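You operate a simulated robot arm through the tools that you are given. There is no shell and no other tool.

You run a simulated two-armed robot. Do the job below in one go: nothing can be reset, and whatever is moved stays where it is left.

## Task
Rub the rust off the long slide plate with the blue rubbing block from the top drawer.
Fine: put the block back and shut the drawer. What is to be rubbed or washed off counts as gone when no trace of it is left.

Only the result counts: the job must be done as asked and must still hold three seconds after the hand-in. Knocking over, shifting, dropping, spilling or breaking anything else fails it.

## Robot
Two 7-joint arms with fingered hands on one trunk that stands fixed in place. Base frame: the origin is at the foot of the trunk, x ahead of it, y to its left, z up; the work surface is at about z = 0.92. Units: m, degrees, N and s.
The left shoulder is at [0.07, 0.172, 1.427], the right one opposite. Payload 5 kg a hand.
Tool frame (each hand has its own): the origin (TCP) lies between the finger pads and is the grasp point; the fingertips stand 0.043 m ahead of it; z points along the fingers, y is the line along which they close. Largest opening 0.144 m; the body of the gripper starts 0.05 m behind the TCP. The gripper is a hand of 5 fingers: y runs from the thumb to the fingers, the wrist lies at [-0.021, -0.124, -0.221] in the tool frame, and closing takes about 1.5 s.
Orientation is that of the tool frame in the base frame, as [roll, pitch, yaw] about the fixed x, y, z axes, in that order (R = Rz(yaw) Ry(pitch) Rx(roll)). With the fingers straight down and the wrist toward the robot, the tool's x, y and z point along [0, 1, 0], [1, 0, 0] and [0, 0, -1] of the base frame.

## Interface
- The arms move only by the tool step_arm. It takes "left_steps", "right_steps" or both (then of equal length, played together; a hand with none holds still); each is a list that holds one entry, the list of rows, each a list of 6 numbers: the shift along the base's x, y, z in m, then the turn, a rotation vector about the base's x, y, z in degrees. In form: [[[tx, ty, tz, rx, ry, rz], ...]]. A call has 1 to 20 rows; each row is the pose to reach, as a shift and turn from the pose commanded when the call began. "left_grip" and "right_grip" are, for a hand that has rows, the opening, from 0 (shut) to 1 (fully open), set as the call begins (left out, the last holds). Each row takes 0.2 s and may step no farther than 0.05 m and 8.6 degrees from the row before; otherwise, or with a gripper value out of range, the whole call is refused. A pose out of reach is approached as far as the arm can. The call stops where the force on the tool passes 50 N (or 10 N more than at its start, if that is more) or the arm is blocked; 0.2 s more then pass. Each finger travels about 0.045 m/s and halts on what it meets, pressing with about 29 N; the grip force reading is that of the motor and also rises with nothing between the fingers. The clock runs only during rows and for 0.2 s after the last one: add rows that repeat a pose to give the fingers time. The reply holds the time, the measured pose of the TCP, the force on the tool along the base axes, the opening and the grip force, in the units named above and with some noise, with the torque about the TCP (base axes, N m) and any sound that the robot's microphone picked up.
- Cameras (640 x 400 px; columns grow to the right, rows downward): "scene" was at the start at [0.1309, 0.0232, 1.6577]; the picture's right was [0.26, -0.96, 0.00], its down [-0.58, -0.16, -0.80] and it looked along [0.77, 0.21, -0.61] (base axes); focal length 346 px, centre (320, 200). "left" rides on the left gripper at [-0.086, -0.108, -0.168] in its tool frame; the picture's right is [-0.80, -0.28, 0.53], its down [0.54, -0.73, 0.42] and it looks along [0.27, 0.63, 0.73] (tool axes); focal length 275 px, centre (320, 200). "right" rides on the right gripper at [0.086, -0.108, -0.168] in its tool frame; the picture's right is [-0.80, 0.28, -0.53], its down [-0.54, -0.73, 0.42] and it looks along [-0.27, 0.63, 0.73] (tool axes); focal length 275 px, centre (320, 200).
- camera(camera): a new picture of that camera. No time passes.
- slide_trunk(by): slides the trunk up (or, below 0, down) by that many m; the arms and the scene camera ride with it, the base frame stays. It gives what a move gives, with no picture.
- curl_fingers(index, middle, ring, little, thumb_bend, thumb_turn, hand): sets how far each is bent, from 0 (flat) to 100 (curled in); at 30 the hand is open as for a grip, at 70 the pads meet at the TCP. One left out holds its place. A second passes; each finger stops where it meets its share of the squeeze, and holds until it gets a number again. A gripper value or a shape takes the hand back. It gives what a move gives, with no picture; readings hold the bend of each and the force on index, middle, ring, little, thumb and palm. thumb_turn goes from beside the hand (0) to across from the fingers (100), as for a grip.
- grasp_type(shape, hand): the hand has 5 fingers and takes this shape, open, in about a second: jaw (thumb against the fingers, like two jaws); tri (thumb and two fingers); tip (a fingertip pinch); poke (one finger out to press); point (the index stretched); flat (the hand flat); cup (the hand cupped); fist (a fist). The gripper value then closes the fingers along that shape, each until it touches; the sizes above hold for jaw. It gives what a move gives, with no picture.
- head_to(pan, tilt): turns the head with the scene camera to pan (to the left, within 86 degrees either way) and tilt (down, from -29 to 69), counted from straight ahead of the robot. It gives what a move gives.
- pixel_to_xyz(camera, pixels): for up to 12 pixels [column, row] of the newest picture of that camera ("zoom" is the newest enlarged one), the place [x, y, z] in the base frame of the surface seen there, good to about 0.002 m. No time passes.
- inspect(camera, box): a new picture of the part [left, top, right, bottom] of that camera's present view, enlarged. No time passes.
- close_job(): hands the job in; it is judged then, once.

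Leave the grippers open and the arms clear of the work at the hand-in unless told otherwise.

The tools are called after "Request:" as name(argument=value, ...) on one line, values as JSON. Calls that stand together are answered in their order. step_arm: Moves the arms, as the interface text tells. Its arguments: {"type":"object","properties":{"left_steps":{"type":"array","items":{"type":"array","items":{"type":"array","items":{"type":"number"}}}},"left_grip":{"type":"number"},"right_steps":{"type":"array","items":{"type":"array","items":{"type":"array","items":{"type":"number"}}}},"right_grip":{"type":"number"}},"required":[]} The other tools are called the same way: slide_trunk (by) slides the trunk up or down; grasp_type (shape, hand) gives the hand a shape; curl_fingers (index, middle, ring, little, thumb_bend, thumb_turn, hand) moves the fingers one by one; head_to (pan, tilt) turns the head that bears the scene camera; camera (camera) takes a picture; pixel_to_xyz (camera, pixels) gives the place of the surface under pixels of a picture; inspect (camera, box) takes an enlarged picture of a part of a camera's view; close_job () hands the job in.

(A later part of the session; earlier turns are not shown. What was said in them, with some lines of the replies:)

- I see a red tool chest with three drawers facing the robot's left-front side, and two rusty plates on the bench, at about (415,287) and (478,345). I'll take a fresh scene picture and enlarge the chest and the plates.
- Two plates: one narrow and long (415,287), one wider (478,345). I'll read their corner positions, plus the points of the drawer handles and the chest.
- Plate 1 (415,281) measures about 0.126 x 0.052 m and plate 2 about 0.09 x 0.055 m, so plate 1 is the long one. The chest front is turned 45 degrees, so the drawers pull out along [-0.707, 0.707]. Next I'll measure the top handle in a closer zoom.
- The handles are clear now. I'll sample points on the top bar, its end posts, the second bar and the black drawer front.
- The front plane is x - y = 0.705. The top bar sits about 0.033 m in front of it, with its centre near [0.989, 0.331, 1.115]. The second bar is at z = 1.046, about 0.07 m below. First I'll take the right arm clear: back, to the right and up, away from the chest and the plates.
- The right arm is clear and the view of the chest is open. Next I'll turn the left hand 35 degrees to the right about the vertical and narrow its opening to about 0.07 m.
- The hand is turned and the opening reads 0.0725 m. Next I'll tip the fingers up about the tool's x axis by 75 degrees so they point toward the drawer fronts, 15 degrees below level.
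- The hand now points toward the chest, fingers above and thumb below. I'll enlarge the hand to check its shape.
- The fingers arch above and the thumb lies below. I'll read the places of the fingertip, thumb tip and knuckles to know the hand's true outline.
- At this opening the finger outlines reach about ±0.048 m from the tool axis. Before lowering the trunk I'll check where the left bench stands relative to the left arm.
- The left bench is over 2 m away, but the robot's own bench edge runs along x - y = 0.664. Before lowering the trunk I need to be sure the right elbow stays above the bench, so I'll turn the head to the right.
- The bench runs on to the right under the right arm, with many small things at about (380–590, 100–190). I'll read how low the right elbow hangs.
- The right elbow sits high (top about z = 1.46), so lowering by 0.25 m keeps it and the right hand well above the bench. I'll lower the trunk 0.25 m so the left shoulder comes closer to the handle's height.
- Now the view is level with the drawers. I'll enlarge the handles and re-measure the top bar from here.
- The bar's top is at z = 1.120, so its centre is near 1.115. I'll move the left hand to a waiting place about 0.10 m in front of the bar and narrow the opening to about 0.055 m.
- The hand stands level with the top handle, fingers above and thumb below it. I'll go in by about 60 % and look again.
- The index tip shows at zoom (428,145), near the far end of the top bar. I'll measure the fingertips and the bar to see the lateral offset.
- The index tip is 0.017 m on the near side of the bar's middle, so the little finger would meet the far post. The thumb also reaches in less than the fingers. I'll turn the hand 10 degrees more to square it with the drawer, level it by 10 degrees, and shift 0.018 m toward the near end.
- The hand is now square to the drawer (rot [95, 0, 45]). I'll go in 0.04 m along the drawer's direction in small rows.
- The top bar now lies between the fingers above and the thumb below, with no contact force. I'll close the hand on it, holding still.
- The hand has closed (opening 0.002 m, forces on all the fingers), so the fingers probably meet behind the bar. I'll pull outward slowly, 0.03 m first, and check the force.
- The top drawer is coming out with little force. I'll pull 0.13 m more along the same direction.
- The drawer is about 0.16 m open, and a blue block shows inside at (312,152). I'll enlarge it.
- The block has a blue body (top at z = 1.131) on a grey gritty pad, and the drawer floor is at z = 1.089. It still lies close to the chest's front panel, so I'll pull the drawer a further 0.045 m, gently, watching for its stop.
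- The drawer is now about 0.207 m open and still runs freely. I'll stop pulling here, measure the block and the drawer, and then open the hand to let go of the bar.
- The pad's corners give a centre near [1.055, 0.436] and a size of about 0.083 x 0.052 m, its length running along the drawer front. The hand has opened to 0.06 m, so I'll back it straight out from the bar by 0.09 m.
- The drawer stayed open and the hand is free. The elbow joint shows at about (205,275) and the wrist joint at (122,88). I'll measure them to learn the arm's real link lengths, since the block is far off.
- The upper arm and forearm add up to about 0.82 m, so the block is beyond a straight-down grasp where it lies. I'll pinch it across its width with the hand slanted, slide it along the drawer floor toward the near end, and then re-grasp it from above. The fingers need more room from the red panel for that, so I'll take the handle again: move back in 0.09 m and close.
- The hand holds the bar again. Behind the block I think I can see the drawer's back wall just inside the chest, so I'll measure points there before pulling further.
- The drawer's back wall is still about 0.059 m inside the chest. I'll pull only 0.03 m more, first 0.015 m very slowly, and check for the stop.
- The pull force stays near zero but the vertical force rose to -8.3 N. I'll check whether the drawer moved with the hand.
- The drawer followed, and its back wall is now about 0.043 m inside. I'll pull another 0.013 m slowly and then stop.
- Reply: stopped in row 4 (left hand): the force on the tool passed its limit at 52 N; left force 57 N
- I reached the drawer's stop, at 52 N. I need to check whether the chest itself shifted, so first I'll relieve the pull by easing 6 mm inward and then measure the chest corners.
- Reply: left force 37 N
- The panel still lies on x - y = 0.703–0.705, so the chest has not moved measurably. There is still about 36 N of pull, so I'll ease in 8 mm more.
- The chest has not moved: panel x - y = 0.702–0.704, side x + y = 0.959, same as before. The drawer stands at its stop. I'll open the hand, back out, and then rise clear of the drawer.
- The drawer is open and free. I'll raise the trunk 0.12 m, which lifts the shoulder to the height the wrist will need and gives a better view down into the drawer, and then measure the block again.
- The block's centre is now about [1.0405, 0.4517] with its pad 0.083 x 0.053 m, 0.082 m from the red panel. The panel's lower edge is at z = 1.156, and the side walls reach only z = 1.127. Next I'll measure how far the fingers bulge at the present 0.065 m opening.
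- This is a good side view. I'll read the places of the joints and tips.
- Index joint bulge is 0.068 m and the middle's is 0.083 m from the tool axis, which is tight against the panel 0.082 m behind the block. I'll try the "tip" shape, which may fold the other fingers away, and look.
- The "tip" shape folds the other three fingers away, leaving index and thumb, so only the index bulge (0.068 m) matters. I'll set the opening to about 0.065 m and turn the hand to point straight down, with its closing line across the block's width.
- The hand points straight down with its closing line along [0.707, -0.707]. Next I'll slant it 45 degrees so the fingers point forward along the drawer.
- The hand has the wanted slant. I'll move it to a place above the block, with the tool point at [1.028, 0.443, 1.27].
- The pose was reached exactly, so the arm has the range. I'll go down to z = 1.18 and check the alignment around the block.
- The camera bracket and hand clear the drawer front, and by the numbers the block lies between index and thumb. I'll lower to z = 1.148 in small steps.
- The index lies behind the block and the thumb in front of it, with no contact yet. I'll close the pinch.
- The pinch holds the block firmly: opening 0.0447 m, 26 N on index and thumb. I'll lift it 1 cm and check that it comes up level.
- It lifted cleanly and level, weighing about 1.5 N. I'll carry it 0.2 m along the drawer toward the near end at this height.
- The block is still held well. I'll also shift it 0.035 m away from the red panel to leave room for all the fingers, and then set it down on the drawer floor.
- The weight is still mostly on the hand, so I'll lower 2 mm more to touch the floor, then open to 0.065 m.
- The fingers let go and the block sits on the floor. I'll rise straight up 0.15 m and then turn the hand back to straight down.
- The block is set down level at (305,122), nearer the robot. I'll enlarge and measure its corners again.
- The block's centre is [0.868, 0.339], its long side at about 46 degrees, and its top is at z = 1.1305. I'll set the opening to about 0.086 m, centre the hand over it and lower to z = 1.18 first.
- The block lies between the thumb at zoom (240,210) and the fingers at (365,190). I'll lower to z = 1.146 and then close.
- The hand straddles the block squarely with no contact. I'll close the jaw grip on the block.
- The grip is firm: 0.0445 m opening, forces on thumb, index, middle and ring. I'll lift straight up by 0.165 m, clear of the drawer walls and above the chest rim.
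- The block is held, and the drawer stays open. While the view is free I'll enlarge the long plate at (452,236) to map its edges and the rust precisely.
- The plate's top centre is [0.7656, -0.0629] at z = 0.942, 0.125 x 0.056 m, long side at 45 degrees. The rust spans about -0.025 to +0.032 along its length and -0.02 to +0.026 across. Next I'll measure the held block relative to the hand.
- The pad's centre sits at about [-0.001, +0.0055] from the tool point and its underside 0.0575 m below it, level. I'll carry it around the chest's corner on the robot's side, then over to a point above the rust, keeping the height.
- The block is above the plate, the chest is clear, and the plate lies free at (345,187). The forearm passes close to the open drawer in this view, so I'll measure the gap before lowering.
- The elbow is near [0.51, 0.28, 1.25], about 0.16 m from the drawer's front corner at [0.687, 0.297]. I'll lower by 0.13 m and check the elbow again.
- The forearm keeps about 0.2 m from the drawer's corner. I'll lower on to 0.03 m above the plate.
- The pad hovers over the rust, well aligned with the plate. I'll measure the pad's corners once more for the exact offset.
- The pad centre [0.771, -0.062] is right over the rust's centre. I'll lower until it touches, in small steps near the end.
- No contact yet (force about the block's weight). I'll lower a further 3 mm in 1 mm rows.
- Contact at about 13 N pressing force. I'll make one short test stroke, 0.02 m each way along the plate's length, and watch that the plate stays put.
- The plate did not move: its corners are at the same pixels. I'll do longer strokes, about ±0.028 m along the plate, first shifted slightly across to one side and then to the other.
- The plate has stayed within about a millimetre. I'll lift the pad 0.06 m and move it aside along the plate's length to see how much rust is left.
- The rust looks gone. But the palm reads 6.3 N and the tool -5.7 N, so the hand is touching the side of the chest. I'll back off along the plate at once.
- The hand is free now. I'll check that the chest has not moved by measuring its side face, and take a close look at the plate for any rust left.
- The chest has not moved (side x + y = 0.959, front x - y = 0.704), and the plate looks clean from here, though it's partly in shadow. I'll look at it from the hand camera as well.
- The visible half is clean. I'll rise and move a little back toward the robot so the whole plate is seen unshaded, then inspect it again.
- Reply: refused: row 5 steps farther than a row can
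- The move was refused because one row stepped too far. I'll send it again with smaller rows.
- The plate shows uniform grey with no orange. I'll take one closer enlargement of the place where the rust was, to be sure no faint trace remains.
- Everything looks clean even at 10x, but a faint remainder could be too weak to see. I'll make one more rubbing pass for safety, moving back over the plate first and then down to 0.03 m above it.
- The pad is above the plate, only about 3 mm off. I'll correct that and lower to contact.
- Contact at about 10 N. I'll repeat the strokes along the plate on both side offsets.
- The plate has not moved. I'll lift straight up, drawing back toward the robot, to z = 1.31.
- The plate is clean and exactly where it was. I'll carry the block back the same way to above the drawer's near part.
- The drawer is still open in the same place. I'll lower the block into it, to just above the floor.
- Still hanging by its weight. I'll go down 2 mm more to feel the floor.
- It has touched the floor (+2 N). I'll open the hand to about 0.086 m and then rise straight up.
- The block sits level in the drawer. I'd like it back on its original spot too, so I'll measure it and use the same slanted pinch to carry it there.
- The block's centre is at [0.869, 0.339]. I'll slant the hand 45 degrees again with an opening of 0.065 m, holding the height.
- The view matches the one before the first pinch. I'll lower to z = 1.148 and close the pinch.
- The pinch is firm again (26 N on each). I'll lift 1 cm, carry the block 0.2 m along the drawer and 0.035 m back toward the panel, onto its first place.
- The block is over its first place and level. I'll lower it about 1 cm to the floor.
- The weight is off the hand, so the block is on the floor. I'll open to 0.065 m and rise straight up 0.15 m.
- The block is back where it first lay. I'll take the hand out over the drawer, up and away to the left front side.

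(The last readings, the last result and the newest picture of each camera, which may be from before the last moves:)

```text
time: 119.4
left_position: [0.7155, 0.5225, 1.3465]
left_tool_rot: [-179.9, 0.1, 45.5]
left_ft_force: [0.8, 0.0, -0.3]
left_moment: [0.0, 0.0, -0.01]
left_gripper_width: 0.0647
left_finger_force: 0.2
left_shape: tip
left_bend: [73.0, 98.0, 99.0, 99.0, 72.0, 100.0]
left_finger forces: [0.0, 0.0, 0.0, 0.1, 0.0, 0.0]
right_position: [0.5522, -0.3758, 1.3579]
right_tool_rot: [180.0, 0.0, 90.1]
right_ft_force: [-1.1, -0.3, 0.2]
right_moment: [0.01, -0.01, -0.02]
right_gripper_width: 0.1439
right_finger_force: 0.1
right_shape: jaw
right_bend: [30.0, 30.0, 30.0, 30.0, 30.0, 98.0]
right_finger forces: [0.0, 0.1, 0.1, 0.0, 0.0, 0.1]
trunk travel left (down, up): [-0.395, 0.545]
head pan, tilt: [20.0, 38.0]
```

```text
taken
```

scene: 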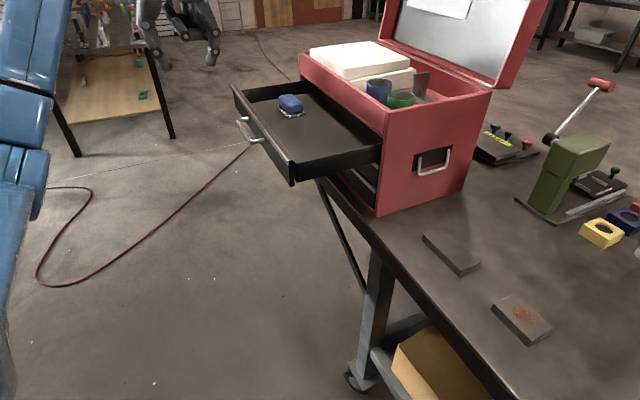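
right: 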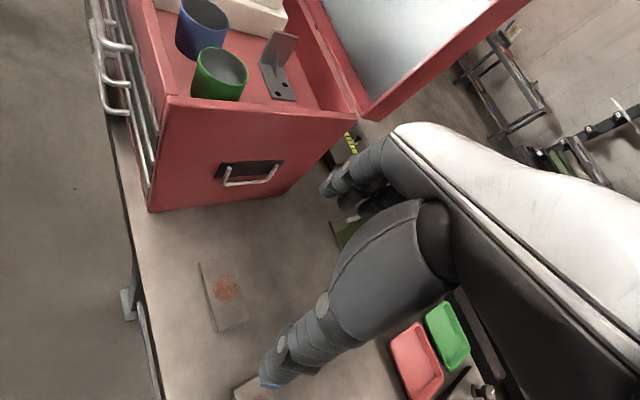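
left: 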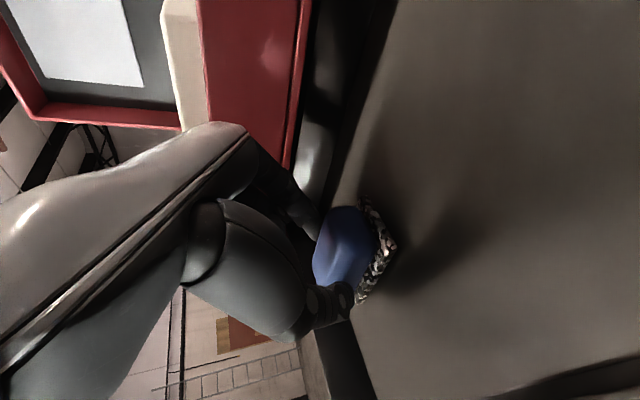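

The block rests in the drawer at (290,104), and the hand is clear. Next I'll turn the hand to point level at the drawer fronts again.

Request:
step_arm(left_steps=[[[-0.003, 0, -0.008, -5.464, -5.464, 0], [-0.006, 0, -0.016, -10.928, -10.928, 0], [-0.009, 0, -0.024, -16.392, -16.392, 0], [-0.012, 0, -0.032, -21.856, -21.856, 0], [-0.015, 0, -0.04, -27.32, -27.32, 0], [-0.018, 0, -0.048, -32.784, -32.784, 0], [-0.021, 0, -0.056, -38.248, -38.248, 0], [-0.024, 0, -0.064, -43.712, -43.712, 0], [-0.027, 0, -0.072, -49.176, -49.176, 0], [-0.03, 0, -0.08, -54.64, -54.64, 0], [-0.033, 0, -0.088, -60.1, -60.1, 0], [-0.033, 0, -0.088, -60.1, -60.1, 0]]])

Request:
grasp_type(hand="left", shape="fist")

Request:
head_to(pan=30, tilt=28)

Request:
camera(camera="scene")

```text
time: 122.0
left_position: [0.6825, 0.5233, 1.2597]
left_tool_rot: [95.0, 0.5, 45.1]
left_ft_force: [-1.3, -0.3, 0.6]
left_moment: [0.01, -0.02, 0.02]
left_gripper_width: 0.0648
left_finger_force: 0.0
left_shape: tip
left_bend: [73.0, 98.0, 99.0, 99.0, 72.0, 100.0]
left_finger forces: [0.1, 0.0, 0.0, 0.0, 0.1, 0.1]
right_position: [0.5536, -0.3759, 1.3567]
right_tool_rot: [180.0, 0.0, 90.2]
right_ft_force: [0.3, 0.4, 0.2]
right_moment: [-0.01, -0.07, 0.05]
right_gripper_width: 0.1437
right_finger_force: 0.1
right_shape: jaw
right_bend: [30.0, 30.0, 30.0, 30.0, 30.0, 98.0]
right_finger forces: [0.0, 0.0, 0.1, 0.1, 0.0, 0.0]
trunk travel left (down, up): [-0.395, 0.545]
head pan, tilt: [20.0, 38.0]
```

```text
time: 122.9
left_position: [0.6834, 0.5232, 1.2593]
left_tool_rot: [95.2, 0.5, 45.1]
left_ft_force: [0.9, 0.7, 0.5]
left_moment: [0.02, -0.01, 0.02]
left_gripper_width: 0.0001
left_finger_force: 0.0
left_shape: fist
left_bend: [100.0, 100.0, 100.0, 100.0, 85.0, 85.0]
left_finger forces: [0.0, 0.1, 0.0, 0.0, 0.1, 0.1]
right_position: [0.5542, -0.3758, 1.3581]
right_tool_rot: [-180.0, 0.1, 90.1]
right_ft_force: [0.9, -0.3, 0.2]
right_moment: [0.0, 0.02, -0.02]
right_gripper_width: 0.1435
right_finger_force: 0.0
right_shape: jaw
right_bend: [30.0, 30.0, 30.0, 30.0, 30.0, 98.0]
right_finger forces: [0.0, 0.0, 0.1, 0.1, 0.0, 0.0]
trunk travel left (down, up): [-0.395, 0.545]
head pan, tilt: [20.0, 38.0]
```

```text
time: 123.6
left_position: [0.683, 0.5234, 1.2581]
left_tool_rot: [95.2, 0.5, 45.1]
left_ft_force: [0.5, -0.2, 0.2]
left_moment: [0.02, -0.03, -0.01]
left_gripper_width: 0.0001
left_finger_force: 0.0
left_shape: fist
left_bend: [100.0, 100.0, 100.0, 100.0, 85.0, 85.0]
left_finger forces: [0.0, 0.0, 0.1, 0.0, 0.0, 0.0]
right_position: [0.5554, -0.3768, 1.3581]
right_tool_rot: [179.9, 0.0, 90.2]
right_ft_force: [0.1, 0.2, -0.8]
right_moment: [0.01, -0.01, 0.02]
right_gripper_width: 0.1437
right_finger_force: 0.2
right_shape: jaw
right_bend: [30.0, 30.0, 30.0, 30.0, 30.0, 98.0]
right_finger forces: [0.0, 0.0, 0.0, 0.0, 0.0, 0.1]
trunk travel left (down, up): [-0.395, 0.545]
head pan, tilt: [30.0, 28.0]
```

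```text
taken
```

scene: 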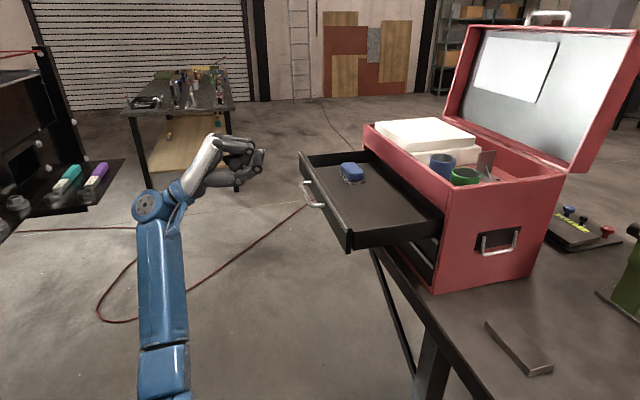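

I'll enlarge the fist and measure its front surface and the open drawer's front.

Request:
inspect(camera="scene", box=[160, 120, 290, 210])

Request:
pixel_to_xyz(camera="scene", pixels=[[260, 155], [255, 150], [262, 165], [245, 145], [238, 186], [240, 178], [340, 228], [330, 205], [347, 240], [314, 202]])

```text
4.44 times, centred on (225, 165) of scene
```

zoom: 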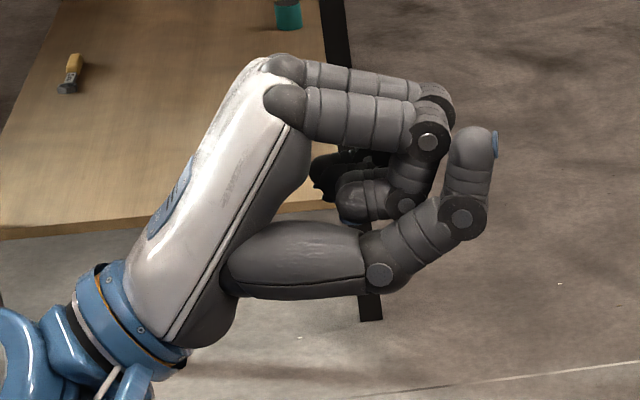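

```text
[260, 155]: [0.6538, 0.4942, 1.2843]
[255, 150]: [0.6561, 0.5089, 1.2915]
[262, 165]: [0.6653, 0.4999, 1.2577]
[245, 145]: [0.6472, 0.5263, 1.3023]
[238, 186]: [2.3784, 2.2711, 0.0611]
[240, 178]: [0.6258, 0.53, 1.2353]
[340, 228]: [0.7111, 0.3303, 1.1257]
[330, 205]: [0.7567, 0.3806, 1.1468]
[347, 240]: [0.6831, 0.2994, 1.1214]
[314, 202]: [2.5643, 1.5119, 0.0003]
```

In the fist the thumb tip sticks out in front of the knuckles. I'll swing the thumb to the side of the hand so the finger knuckles lead.

Request:
curl_fingers(hand="left", thumb_turn=0, thumb_bend=60)

Request:
inspect(camera="scene", box=[160, 120, 290, 210])

```text
time: 124.6
left_position: [0.6833, 0.5223, 1.259]
left_tool_rot: [95.2, 0.5, 45.2]
left_ft_force: [0.8, -0.2, -0.7]
left_moment: [-0.02, 0.01, 0.04]
left_gripper_width: 0.1168
left_finger_force: 0.0
left_shape: fingers
left_bend: [100.0, 100.0, 100.0, 100.0, 60.0, 0.0]
left_finger forces: [0.0, 0.1, 0.0, 0.0, 0.0, 0.0]
right_position: [0.5523, -0.3758, 1.3579]
right_tool_rot: [-180.0, 0.0, 90.1]
right_ft_force: [1.1, 0.3, -0.4]
right_moment: [0.0, 0.02, 0.04]
right_gripper_width: 0.1438
right_finger_force: 0.1
right_shape: jaw
right_bend: [30.0, 30.0, 30.0, 30.0, 30.0, 98.0]
right_finger forces: [0.0, 0.0, 0.1, 0.1, 0.0, 0.0]
trunk travel left (down, up): [-0.395, 0.545]
head pan, tilt: [30.0, 28.0]
```

```text
4.44 times, centred on (225, 165) of scene
```

zoom: 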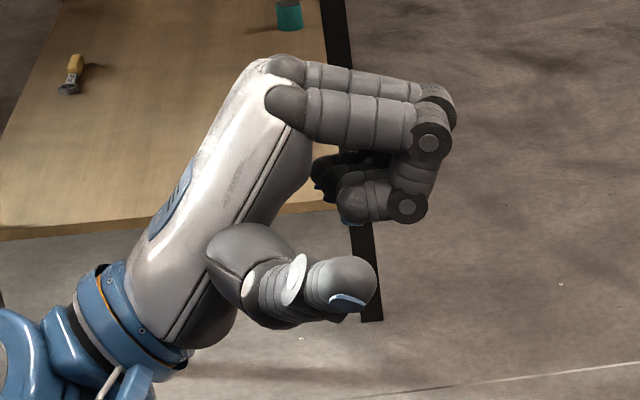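

Now the knuckles lead and the thumb is at the side. I'll measure the front of the knuckles relative to the tool point.

Request:
pixel_to_xyz(camera="zoom", pixels=[[430, 142], [445, 105], [450, 120], [425, 180], [408, 207], [420, 140], [360, 285], [300, 120], [435, 95]])

```text
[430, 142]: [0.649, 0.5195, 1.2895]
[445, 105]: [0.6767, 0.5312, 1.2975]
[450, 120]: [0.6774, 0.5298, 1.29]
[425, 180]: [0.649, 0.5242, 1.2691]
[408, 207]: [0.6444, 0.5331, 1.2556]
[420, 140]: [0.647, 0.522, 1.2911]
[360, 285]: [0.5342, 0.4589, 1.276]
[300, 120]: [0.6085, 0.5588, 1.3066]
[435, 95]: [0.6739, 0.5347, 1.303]
```

The knuckle front is about 7 mm behind the tool point and 0.03 m above it. I'll push on the drawer front beside the handle, on its near side. First I'll go down to z = 1.09 in front of that spot.

Request:
step_arm(left_steps=[[[-0.006, -0.012, -0.034, 0, 0, 0], [-0.012, -0.024, -0.068, 0, 0, 0], [-0.018, -0.036, -0.102, 0, 0, 0], [-0.024, -0.048, -0.136, 0, 0, 0], [-0.03, -0.06, -0.169, 0, 0, 0], [-0.03, -0.06, -0.169, 0, 0, 0]]])

Request:
step_arm(left_steps=[[[0.02, -0.02, 0, 0, 0, 0], [0.04, -0.04, 0, 0, 0, 0], [0.06, -0.06, 0, 0, 0, 0], [0.07, -0.07, 0, 0, 0, 0], [0.07, -0.07, 0, 0, 0, 0]]])

Request:
camera(camera="scene")

```text
time: 126.0
left_position: [0.6523, 0.4626, 1.091]
left_tool_rot: [95.2, 0.5, 45.0]
left_ft_force: [-0.4, -0.1, -0.6]
left_moment: [0.01, -0.02, -0.03]
left_gripper_width: 0.1171
left_finger_force: 0.0
left_shape: fingers
left_bend: [100.0, 100.0, 100.0, 100.0, 60.0, 0.0]
left_finger forces: [0.0, 0.1, 0.0, 0.0, 0.0, 0.0]
right_position: [0.5528, -0.3757, 1.3577]
right_tool_rot: [180.0, 0.0, 90.2]
right_ft_force: [0.0, 0.3, -0.4]
right_moment: [0.0, -0.02, 0.02]
right_gripper_width: 0.1437
right_finger_force: 0.0
right_shape: jaw
right_bend: [30.0, 30.0, 30.0, 30.0, 30.0, 98.0]
right_finger forces: [0.0, 0.1, 0.0, 0.1, 0.1, 0.0]
trunk travel left (down, up): [-0.395, 0.545]
head pan, tilt: [30.0, 28.0]
```

```text
time: 127.2
left_position: [0.7235, 0.3938, 1.09]
left_tool_rot: [95.1, 0.5, 45.1]
left_ft_force: [0.1, 0.1, -0.1]
left_moment: [-0.01, -0.02, -0.01]
left_gripper_width: 0.117
left_finger_force: 0.0
left_shape: fingers
left_bend: [100.0, 100.0, 100.0, 100.0, 60.0, 0.0]
left_finger forces: [0.0, 0.1, 0.0, 0.1, 0.0, 0.1]
right_position: [0.5525, -0.3748, 1.3588]
right_tool_rot: [-179.9, 0.0, 90.3]
right_ft_force: [0.5, -0.2, 0.4]
right_moment: [0.01, 0.0, 0.0]
right_gripper_width: 0.1437
right_finger_force: 0.1
right_shape: jaw
right_bend: [30.0, 30.0, 30.0, 30.0, 30.0, 98.0]
right_finger forces: [0.1, 0.0, 0.0, 0.1, 0.0, 0.0]
trunk travel left (down, up): [-0.395, 0.545]
head pan, tilt: [30.0, 28.0]
```

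```text
taken
```

scene: 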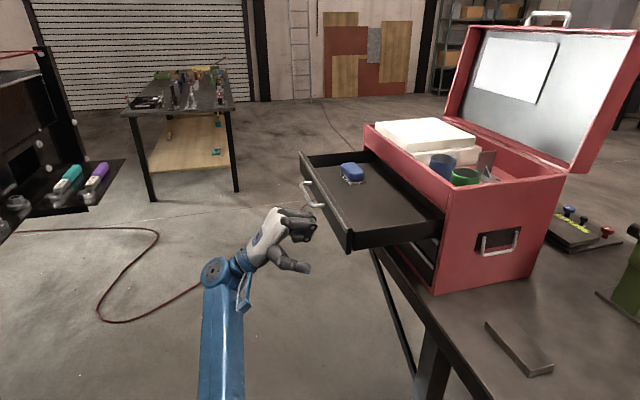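

The fist stands in front of the drawer's near half. I'll move in 0.06 m to make contact and start pushing, watching the force.

Request:
step_arm(left_steps=[[[0.012, -0.012, 0, 0, 0, 0], [0.024, -0.024, 0, 0, 0, 0], [0.034, -0.034, 0, 0, 0, 0], [0.044, -0.044, 0, 0, 0, 0]]])

Request:
inspect(camera="scene", box=[230, 120, 450, 290])

```text
time: 128.2
left_position: [0.7679, 0.3488, 1.0891]
left_tool_rot: [95.1, 0.4, 45.2]
left_ft_force: [-0.1, 0.5, 1.4]
left_moment: [0.0, -0.03, -0.05]
left_gripper_width: 0.1169
left_finger_force: 0.0
left_shape: fingers
left_bend: [100.0, 100.0, 100.0, 100.0, 60.0, 0.0]
left_finger forces: [0.0, 0.1, 0.0, 0.0, 0.0, 0.0]
right_position: [0.5543, -0.3768, 1.3568]
right_tool_rot: [-179.9, 0.0, 90.2]
right_ft_force: [0.5, -0.9, -0.6]
right_moment: [0.01, -0.03, -0.04]
right_gripper_width: 0.1437
right_finger_force: 0.0
right_shape: jaw
right_bend: [30.0, 30.0, 30.0, 30.0, 30.0, 98.0]
right_finger forces: [0.0, 0.0, 0.0, 0.1, 0.0, 0.0]
trunk travel left (down, up): [-0.395, 0.545]
head pan, tilt: [30.0, 28.0]
```

```text
2.35 times, centred on (340, 205) of scene
```

zoom: 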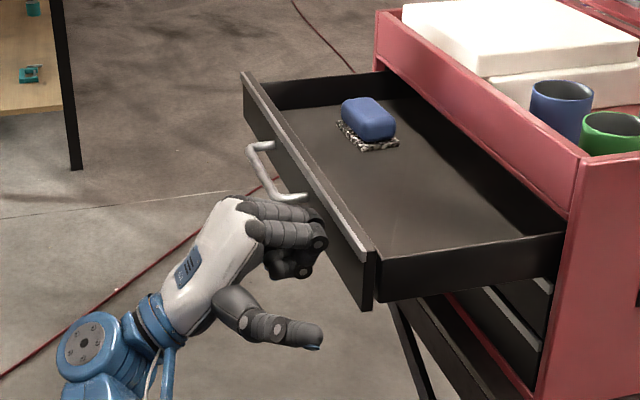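

The knuckles are at the drawer front beside the handle, with no harm to anything. I'll push 0.1 m inward.

Request:
step_arm(left_steps=[[[0.012, -0.012, 0, 0, 0, 0], [0.024, -0.024, 0, 0, 0, 0], [0.036, -0.036, 0, 0, 0, 0], [0.048, -0.048, 0, 0, 0, 0], [0.06, -0.06, 0, 0, 0, 0], [0.071, -0.071, 0, 0, 0, 0]]])

Request:
inspect(camera="scene", box=[230, 120, 450, 290])

```text
time: 129.6
left_position: [0.8398, 0.2781, 1.089]
left_tool_rot: [95.2, 0.5, 45.1]
left_ft_force: [-0.9, -1.4, 0.5]
left_moment: [-0.01, -0.02, -0.02]
left_gripper_width: 0.1169
left_finger_force: 0.1
left_shape: fingers
left_bend: [100.0, 100.0, 100.0, 100.0, 60.0, 0.0]
left_finger forces: [0.0, 0.1, 0.0, 0.0, 0.0, 0.1]
right_position: [0.5536, -0.3752, 1.3571]
right_tool_rot: [179.9, 0.0, 90.3]
right_ft_force: [-0.2, -0.2, -0.4]
right_moment: [0.03, 0.02, 0.01]
right_gripper_width: 0.1439
right_finger_force: 0.0
right_shape: jaw
right_bend: [30.0, 30.0, 30.0, 30.0, 30.0, 98.0]
right_finger forces: [0.1, 0.0, 0.1, 0.0, 0.1, 0.0]
trunk travel left (down, up): [-0.395, 0.545]
head pan, tilt: [30.0, 28.0]
```

```text
2.35 times, centred on (340, 205) of scene
```

zoom: 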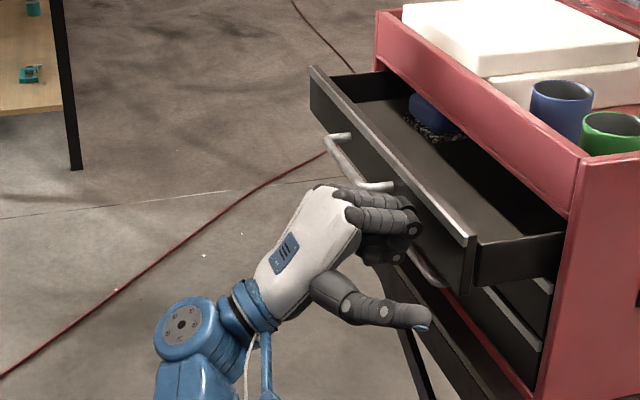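

The drawer is sliding shut smoothly. I'll push 0.085 m more, then finish in small steps.

Request:
step_arm(left_steps=[[[0.012, -0.012, 0, 0, 0, 0], [0.024, -0.024, 0, 0, 0, 0], [0.036, -0.036, 0, 0, 0, 0], [0.048, -0.048, 0, 0, 0, 0], [0.06, -0.06, 0, 0, 0, 0]]])

Request:
inspect(camera="scene", box=[270, 120, 490, 290])

```text
time: 130.8
left_position: [0.8994, 0.2176, 1.0885]
left_tool_rot: [95.2, 0.5, 45.1]
left_ft_force: [0.5, -1.0, -0.3]
left_moment: [0.04, -0.03, 0.01]
left_gripper_width: 0.117
left_finger_force: 0.1
left_shape: fingers
left_bend: [100.0, 100.0, 100.0, 100.0, 60.0, 0.0]
left_finger forces: [0.0, 0.0, 0.0, 0.0, 0.1, 0.1]
right_position: [0.5533, -0.3769, 1.3573]
right_tool_rot: [180.0, 0.0, 90.2]
right_ft_force: [-0.1, -0.7, 0.1]
right_moment: [0.03, 0.02, 0.0]
right_gripper_width: 0.1435
right_finger_force: 0.1
right_shape: jaw
right_bend: [30.0, 30.0, 30.0, 30.0, 30.0, 98.0]
right_finger forces: [0.0, 0.0, 0.0, 0.0, 0.0, 0.1]
trunk travel left (down, up): [-0.395, 0.545]
head pan, tilt: [30.0, 28.0]
```

```text
2.35 times, centred on (380, 205) of scene
```

zoom: 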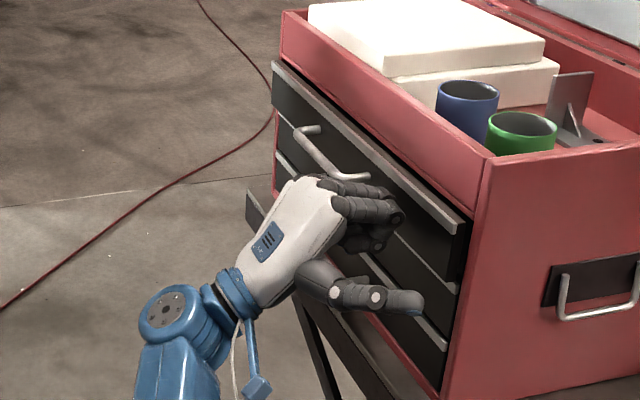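

The drawer is nearly shut, with a small gap left. I'll push on in 3 mm rows and watch for the rise of force at the stop.

Request:
step_arm(left_steps=[[[0.003, -0.003, 0, 0, 0, 0], [0.006, -0.006, 0, 0, 0, 0], [0.009, -0.009, 0, 0, 0, 0], [0.009, -0.009, 0, 0, 0, 0]]])

Request:
inspect(camera="scene", box=[350, 120, 450, 230])

Request:
pixel_to_xyz(camera="scene", pixels=[[370, 150], [380, 160], [415, 185], [425, 195], [430, 225], [420, 170], [400, 155]])

```text
time: 131.8
left_position: [0.9089, 0.2087, 1.0901]
left_tool_rot: [95.2, 0.5, 45.1]
left_ft_force: [-0.4, 0.6, 0.0]
left_moment: [0.0, 0.0, 0.02]
left_gripper_width: 0.117
left_finger_force: 0.0
left_shape: fingers
left_bend: [100.0, 100.0, 100.0, 100.0, 60.0, 0.0]
left_finger forces: [0.1, 0.1, 0.0, 0.0, 0.0, 0.0]
right_position: [0.5533, -0.375, 1.3576]
right_tool_rot: [180.0, 0.1, 90.1]
right_ft_force: [0.0, 0.4, 0.8]
right_moment: [0.03, -0.03, -0.02]
right_gripper_width: 0.1439
right_finger_force: 0.1
right_shape: jaw
right_bend: [30.0, 30.0, 30.0, 30.0, 30.0, 98.0]
right_finger forces: [0.0, 0.0, 0.1, 0.0, 0.0, 0.0]
trunk travel left (down, up): [-0.395, 0.545]
head pan, tilt: [30.0, 28.0]
```

```text
3.64 times, centred on (400, 175) of scene
```

zoom: 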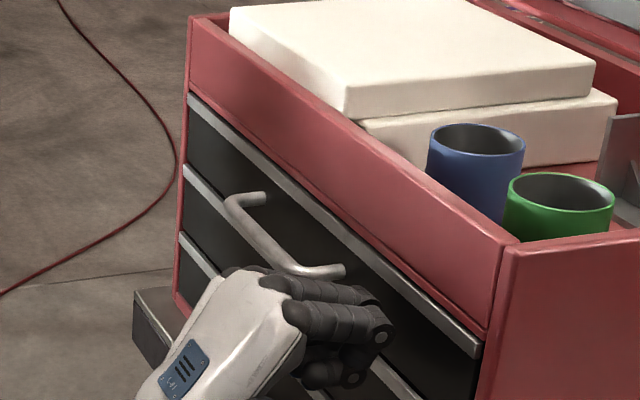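

```text
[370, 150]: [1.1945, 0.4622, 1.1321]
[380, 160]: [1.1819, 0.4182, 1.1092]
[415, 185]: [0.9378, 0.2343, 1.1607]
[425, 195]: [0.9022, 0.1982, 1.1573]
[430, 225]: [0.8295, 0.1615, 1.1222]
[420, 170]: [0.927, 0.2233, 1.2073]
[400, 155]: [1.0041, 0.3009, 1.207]
```

It looks nearly flush. I'll measure the top drawer's front against the panel and the lower drawers in this enlargement.

Request:
pixel_to_xyz(camera="zoom", pixels=[[290, 200], [340, 240], [400, 290], [430, 320], [460, 345], [220, 130], [450, 360], [455, 300], [350, 190], [200, 150], [260, 205], [310, 270]])

```text
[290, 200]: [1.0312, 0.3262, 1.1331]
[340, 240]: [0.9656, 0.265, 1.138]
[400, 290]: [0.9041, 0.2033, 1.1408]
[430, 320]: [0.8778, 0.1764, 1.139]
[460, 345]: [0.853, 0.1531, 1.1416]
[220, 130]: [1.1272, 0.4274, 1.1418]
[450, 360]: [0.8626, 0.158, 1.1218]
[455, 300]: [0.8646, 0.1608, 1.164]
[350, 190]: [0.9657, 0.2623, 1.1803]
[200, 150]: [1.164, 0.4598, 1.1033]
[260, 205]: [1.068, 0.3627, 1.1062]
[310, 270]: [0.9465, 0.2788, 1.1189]
```

The front reads x - y = 0.705, the same as when shut at the start. I'll press a few millimetres more, gently, to be sure it's fully home.

Request:
step_arm(left_steps=[[[0.0015, -0.0015, 0, 0, 0, 0], [0.003, -0.003, 0, 0, 0, 0], [0.003, -0.003, 0, 0, 0, 0]]])

```text
time: 132.6
left_position: [0.9105, 0.2073, 1.0899]
left_tool_rot: [95.2, 0.5, 45.0]
left_ft_force: [0.4, 0.2, -0.8]
left_moment: [-0.02, -0.04, -0.02]
left_gripper_width: 0.1171
left_finger_force: 0.0
left_shape: fingers
left_bend: [100.0, 100.0, 100.0, 100.0, 60.0, 0.0]
left_finger forces: [0.0, 0.1, 0.0, 0.0, 0.0, 0.1]
right_position: [0.5534, -0.3756, 1.358]
right_tool_rot: [-180.0, -0.1, 90.2]
right_ft_force: [-1.3, 1.0, 0.0]
right_moment: [-0.01, -0.01, 0.01]
right_gripper_width: 0.1437
right_finger_force: 0.1
right_shape: jaw
right_bend: [30.0, 30.0, 30.0, 30.0, 30.0, 98.0]
right_finger forces: [0.1, 0.0, 0.1, 0.0, 0.0, 0.0]
trunk travel left (down, up): [-0.395, 0.545]
head pan, tilt: [30.0, 28.0]
```

Still no resistance. I'll press on another 6 mm in 2 mm rows.

Request:
step_arm(left_steps=[[[0.0015, -0.0015, 0, 0, 0, 0], [0.003, -0.003, 0, 0, 0, 0], [0.0045, -0.0045, 0, 0, 0, 0], [0.0045, -0.0045, 0, 0, 0, 0]]])

Request:
inspect(camera="scene", box=[350, 120, 450, 230])

Request:
pixel_to_xyz(camera="zoom", pixels=[[290, 200], [340, 240], [400, 290], [430, 320], [460, 345], [450, 360], [200, 150], [260, 205], [310, 270], [240, 208]])

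```text
time: 133.6
left_position: [0.9155, 0.2022, 1.0905]
left_tool_rot: [95.2, 0.5, 45.0]
left_ft_force: [-2.9, 2.1, -0.1]
left_moment: [-0.05, -0.12, 0.03]
left_gripper_width: 0.117
left_finger_force: 2.0
left_shape: fingers
left_bend: [100.0, 100.0, 100.0, 100.0, 60.0, 0.0]
left_finger forces: [0.0, 4.4, 0.1, 0.0, 0.0, 0.0]
right_position: [0.5549, -0.3759, 1.358]
right_tool_rot: [-180.0, 0.1, 90.2]
right_ft_force: [0.2, 0.2, -0.7]
right_moment: [-0.01, -0.03, 0.0]
right_gripper_width: 0.1437
right_finger_force: 0.0
right_shape: jaw
right_bend: [30.0, 30.0, 30.0, 30.0, 30.0, 98.0]
right_finger forces: [0.0, 0.0, 0.1, 0.1, 0.0, 0.0]
trunk travel left (down, up): [-0.395, 0.545]
head pan, tilt: [30.0, 28.0]
```

```text
3.64 times, centred on (400, 175) of scene
```

zoom: 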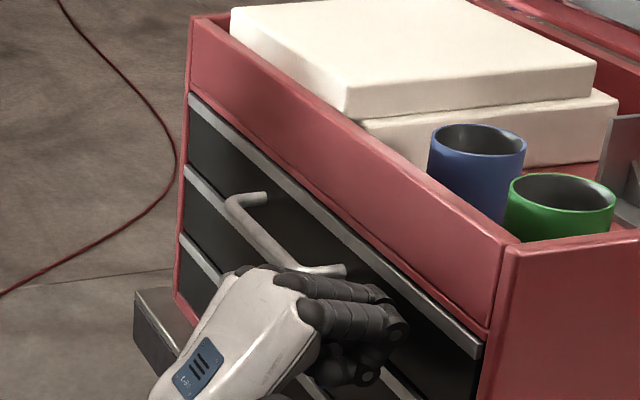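

```text
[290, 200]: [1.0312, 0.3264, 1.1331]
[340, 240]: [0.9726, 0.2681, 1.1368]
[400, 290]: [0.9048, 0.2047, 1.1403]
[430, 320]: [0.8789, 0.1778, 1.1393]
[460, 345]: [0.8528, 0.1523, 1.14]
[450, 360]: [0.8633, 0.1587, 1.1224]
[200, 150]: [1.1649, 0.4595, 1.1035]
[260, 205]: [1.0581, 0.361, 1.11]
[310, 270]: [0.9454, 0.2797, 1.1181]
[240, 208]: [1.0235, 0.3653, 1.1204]
```

The knuckles now meet resistance (about 3.6 N), and the front plane reads 0.7046–0.7054: the drawer is fully shut. I'll back the hand straight out.

Request:
step_arm(left_steps=[[[-0.015, 0.015, 0, 0, 0, 0], [-0.04, 0.04, 0, 0, 0, 0], [-0.07, 0.07, 0, 0, 0, 0], [-0.1, 0.1, 0, 0, 0, 0], [-0.13, 0.13, 0, 0, 0, 0], [-0.16, 0.16, 0.02, 0, 0, 0], [-0.19, 0.19, 0.05, 0, 0, 0], [-0.215, 0.215, 0.08, 0, 0, 0]]])

Request:
grasp_type(hand="left", shape="jaw")

Request:
camera(camera="scene")

Request:
inspect(camera="scene", box=[350, 120, 470, 260])

```text
refused: row 7 steps farther than a row can; nothing moved
```

```text
time: 134.5
left_position: [0.9006, 0.2335, 1.0938]
left_tool_rot: [94.1, 0.8, 46.4]
left_ft_force: [-150.5, 117.3, -23.6]
left_moment: [-0.35, 4.26, -1.13]
left_gripper_width: 0.0939
left_finger_force: 0.1
left_shape: jaw
left_bend: [79.0, 81.0, 78.0, 30.0, 34.0, 83.0]
left_finger forces: [48.0, 49.0, 44.5, 0.1, 62.7, 0.0]
right_position: [0.5393, -0.3612, 1.3688]
right_tool_rot: [179.3, 0.7, 90.2]
right_ft_force: [-0.6, 0.6, 0.3]
right_moment: [-0.02, -0.04, 0.0]
right_gripper_width: 0.1435
right_finger_force: 0.1
right_shape: jaw
right_bend: [30.0, 30.0, 30.0, 30.0, 30.0, 98.0]
right_finger forces: [0.0, 0.1, 0.0, 0.0, 0.1, 0.1]
trunk travel left (down, up): [-0.395, 0.545]
head pan, tilt: [30.0, 28.0]
```

```text
taken
```

scene: 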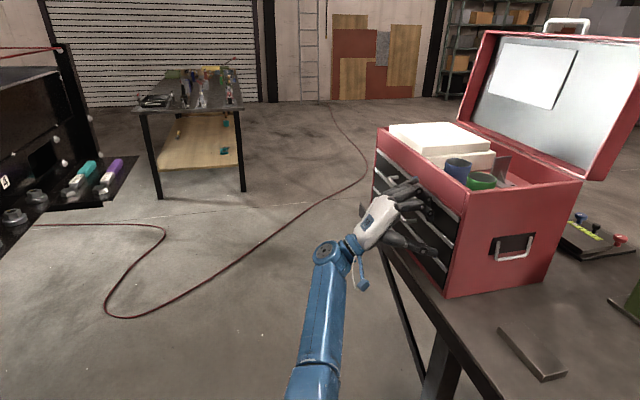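

```text
2.86 times, centred on (410, 190) of scene
```

zoom: 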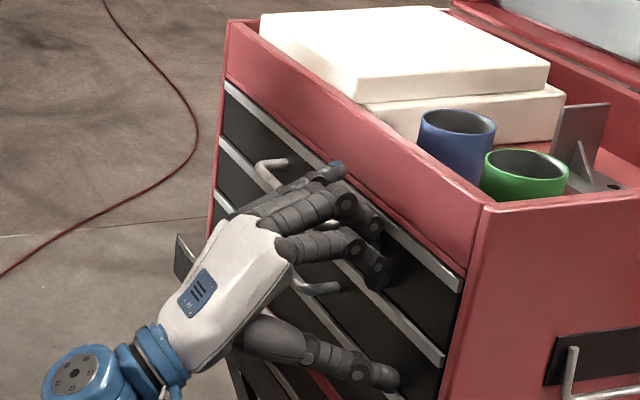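

My retreat was refused because a row was too long, and then the opening fingers pressed against the chest front with high force. I'll back the hand out at once with short rows.

Request:
step_arm(left_steps=[[[-0.01, 0.01, 0, 0, 0, 0], [-0.03, 0.03, 0, 0, 0, 0], [-0.055, 0.055, 0, 0, 0, 0], [-0.08, 0.08, 0, 0, 0, 0], [-0.105, 0.105, 0, 0, 0, 0], [-0.13, 0.13, 0, 0, 0, 0]]])

Request:
camera(camera="scene")

```text
time: 135.9
left_position: [0.7862, 0.3263, 1.0906]
left_tool_rot: [95.1, 0.4, 44.9]
left_ft_force: [0.1, -0.5, 0.4]
left_moment: [0.02, 0.08, 0.03]
left_gripper_width: 0.1441
left_finger_force: 0.1
left_shape: jaw
left_bend: [30.0, 30.0, 30.0, 30.0, 30.0, 98.0]
left_finger forces: [0.1, 0.0, 0.1, 0.1, 0.1, 0.1]
right_position: [0.5528, -0.378, 1.359]
right_tool_rot: [180.0, -0.1, 90.1]
right_ft_force: [0.1, -1.5, -0.1]
right_moment: [0.06, -0.02, -0.02]
right_gripper_width: 0.1437
right_finger_force: 0.0
right_shape: jaw
right_bend: [30.0, 30.0, 30.0, 30.0, 30.0, 98.0]
right_finger forces: [0.1, 0.0, 0.1, 0.0, 0.0, 0.1]
trunk travel left (down, up): [-0.395, 0.545]
head pan, tilt: [30.0, 28.0]
```

```text
taken
```

scene: 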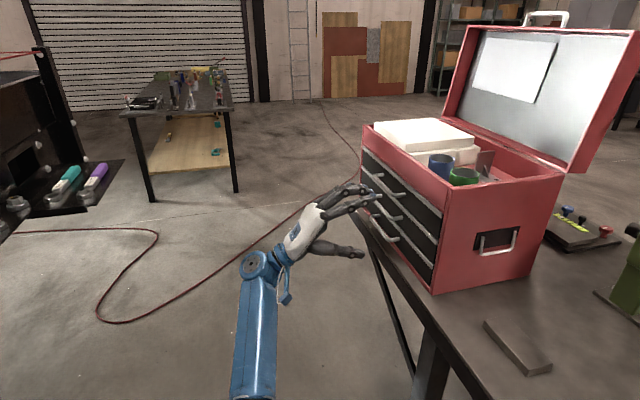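

The hand is free. Now I'll check carefully whether the chest or its drawers shifted.

Request:
pixel_to_xyz(camera="scene", pixels=[[375, 140], [395, 155], [415, 175], [430, 190], [440, 215], [450, 250], [470, 220], [520, 270], [434, 285], [500, 260], [530, 200], [460, 200]])

Request:
inspect(camera="scene", box=[350, 110, 570, 300])

```text
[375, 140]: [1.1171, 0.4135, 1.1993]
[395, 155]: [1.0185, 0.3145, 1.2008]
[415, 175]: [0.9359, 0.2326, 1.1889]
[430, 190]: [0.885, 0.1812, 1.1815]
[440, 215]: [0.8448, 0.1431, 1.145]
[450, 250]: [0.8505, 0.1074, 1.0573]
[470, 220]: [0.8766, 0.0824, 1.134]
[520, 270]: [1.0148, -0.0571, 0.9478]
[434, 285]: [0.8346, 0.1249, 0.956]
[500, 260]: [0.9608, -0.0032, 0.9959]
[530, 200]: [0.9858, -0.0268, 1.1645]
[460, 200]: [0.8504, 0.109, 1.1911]
```

```text
2.11 times, centred on (460, 205) of scene
```

zoom: 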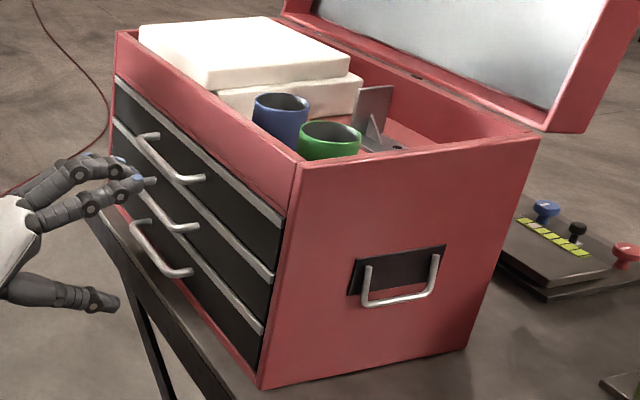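

The chest is unmoved (front x - y = 0.7033–0.704, side x + y = 0.958–0.959, as before), and the top drawer is still shut. I'll take the left hand farther away and up, with short rows.

Request:
step_arm(left_steps=[[[-0.02, 0.02, 0, 0, 0, 0], [-0.045, 0.045, 0, 0, 0, 0], [-0.07, 0.07, 0, 0, 0, 0], [-0.095, 0.095, 0.01, 0, 0, 0], [-0.115, 0.115, 0.03, 0, 0, 0], [-0.13, 0.13, 0.06, 0, 0, 0], [-0.145, 0.145, 0.09, 0, 0, 0], [-0.16, 0.16, 0.12, 0, 0, 0], [-0.17, 0.17, 0.15, 0, 0, 0], [-0.175, 0.18, 0.18, 0, 0, 0]]])

Request:
camera(camera="scene")

```text
time: 138.1
left_position: [0.6111, 0.5115, 1.2698]
left_tool_rot: [95.2, 0.5, 45.1]
left_ft_force: [0.2, 0.0, 0.1]
left_moment: [-0.02, -0.01, -0.02]
left_gripper_width: 0.144
left_finger_force: 0.1
left_shape: jaw
left_bend: [30.0, 30.0, 30.0, 30.0, 30.0, 98.0]
left_finger forces: [0.0, 0.1, 0.0, 0.1, 0.1, 0.0]
right_position: [0.553, -0.3761, 1.3577]
right_tool_rot: [-180.0, 0.0, 90.2]
right_ft_force: [0.1, 0.0, 0.3]
right_moment: [0.03, 0.0, 0.01]
right_gripper_width: 0.144
right_finger_force: 0.0
right_shape: jaw
right_bend: [30.0, 30.0, 30.0, 30.0, 30.0, 98.0]
right_finger forces: [0.0, 0.0, 0.1, 0.0, 0.1, 0.0]
trunk travel left (down, up): [-0.395, 0.545]
head pan, tilt: [30.0, 28.0]
```

```text
taken
```

scene: 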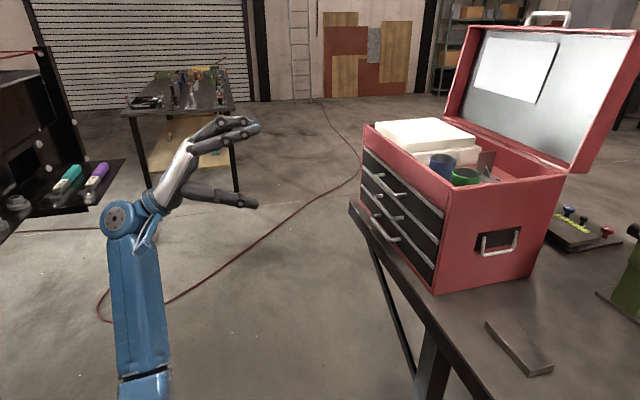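

The hand is well away. I'll make a last check of the drawer fronts and handles, and of the plate.

Request:
inspect(camera="scene", box=[345, 115, 465, 295])

Request:
pixel_to_xyz(camera="scene", pixels=[[372, 170], [390, 185], [415, 205], [430, 213], [400, 194], [385, 190], [371, 178], [388, 213], [405, 222], [386, 236], [420, 245], [410, 265]])

Request:
head_to(pan=-5, tilt=42)

Request:
camera(camera="scene")

```text
2.22 times, centred on (405, 205) of scene
```

zoom: 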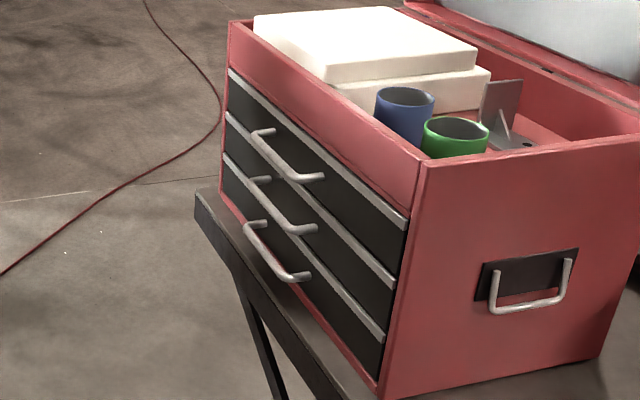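

```text
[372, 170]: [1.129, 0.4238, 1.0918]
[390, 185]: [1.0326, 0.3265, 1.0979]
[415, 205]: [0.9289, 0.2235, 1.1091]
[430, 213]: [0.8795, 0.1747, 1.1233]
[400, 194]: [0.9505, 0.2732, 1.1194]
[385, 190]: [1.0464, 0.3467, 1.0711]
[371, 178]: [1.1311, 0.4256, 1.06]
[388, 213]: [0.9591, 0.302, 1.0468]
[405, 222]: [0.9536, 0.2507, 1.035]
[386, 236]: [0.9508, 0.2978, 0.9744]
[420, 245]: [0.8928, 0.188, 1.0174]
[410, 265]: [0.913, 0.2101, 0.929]
```

```text
time: 139.1
left_position: [0.6101, 0.5123, 1.2706]
left_tool_rot: [95.2, 0.5, 45.0]
left_ft_force: [-0.2, -0.1, 0.1]
left_moment: [-0.03, -0.03, 0.01]
left_gripper_width: 0.1442
left_finger_force: 0.1
left_shape: jaw
left_bend: [30.0, 30.0, 30.0, 30.0, 30.0, 98.0]
left_finger forces: [0.0, 0.0, 0.0, 0.1, 0.0, 0.0]
right_position: [0.5536, -0.3771, 1.3588]
right_tool_rot: [180.0, 0.0, 90.2]
right_ft_force: [0.2, 0.5, 1.0]
right_moment: [-0.02, -0.04, 0.02]
right_gripper_width: 0.1437
right_finger_force: 0.0
right_shape: jaw
right_bend: [30.0, 30.0, 30.0, 30.0, 30.0, 98.0]
right_finger forces: [0.1, 0.0, 0.0, 0.0, 0.0, 0.1]
trunk travel left (down, up): [-0.395, 0.545]
head pan, tilt: [-5.0, 42.0]
```

```text
taken
```

scene: 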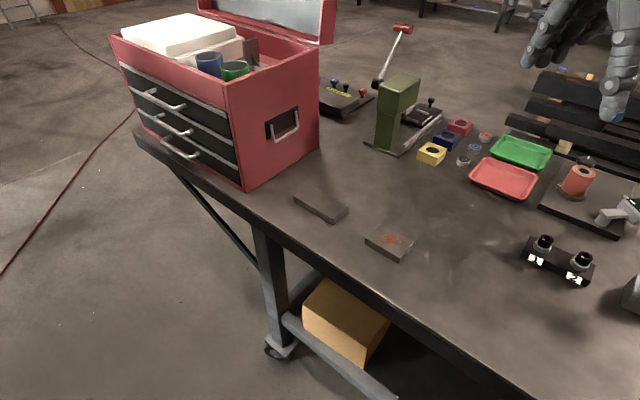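

All three drawer fronts read x - y = 0.705, and everything on the bench stands as before. I'll take one last close look at the cleaned plate at (320,205).

Request:
inspect(camera="scene", box=[285, 180, 360, 230])

Request:
pixel_to_xyz(camera="scene", pixels=[[210, 55], [235, 66], [253, 48], [180, 35], [318, 207], [390, 240]])

```text
8.00 times, centred on (322, 205) of scene
```

zoom: 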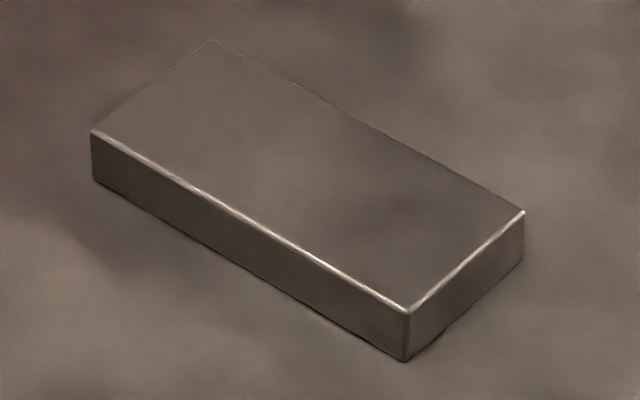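

```text
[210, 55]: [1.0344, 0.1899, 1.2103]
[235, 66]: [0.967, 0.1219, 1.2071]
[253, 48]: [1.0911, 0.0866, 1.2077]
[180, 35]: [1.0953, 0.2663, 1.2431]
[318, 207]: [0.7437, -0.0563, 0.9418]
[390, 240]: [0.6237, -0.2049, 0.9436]
```

The long plate is clean with no trace of rust, and it's in its place. The block is back in the top drawer, the drawer is shut, and both hands are open and clear. I'll hand the job in.

Request:
close_job()

```text
The job is handed in.
```

The rust is off the long slide plate, the blue block is back in the top drawer, and the drawer is shut. I rubbed the plate in two passes and saw no trace of rust at up to 10x enlargement. Both hands are open and clear of the bench.

- **Block:** I set it back at about the spot in the drawer where I found it, sitting level. I last saw it there before shutting the drawer.
- **Plate:** It still lies where it started, within the 2 mm measuring accuracy.

Three contacts with the chest were harder than I intended:

- **Opening:** I pulled the drawer out to its stop at 52 N.
- **Checking the plate:** the hand brushed the side of the chest at about 6 N.
- **Closing:** one retreat move was refused, and the opening fingers then pressed on the chest front at roughly 190 N before I backed off.

I measured the chest after each contact. It had not moved beyond measuring accuracy, and all three drawers read fully shut at the end.
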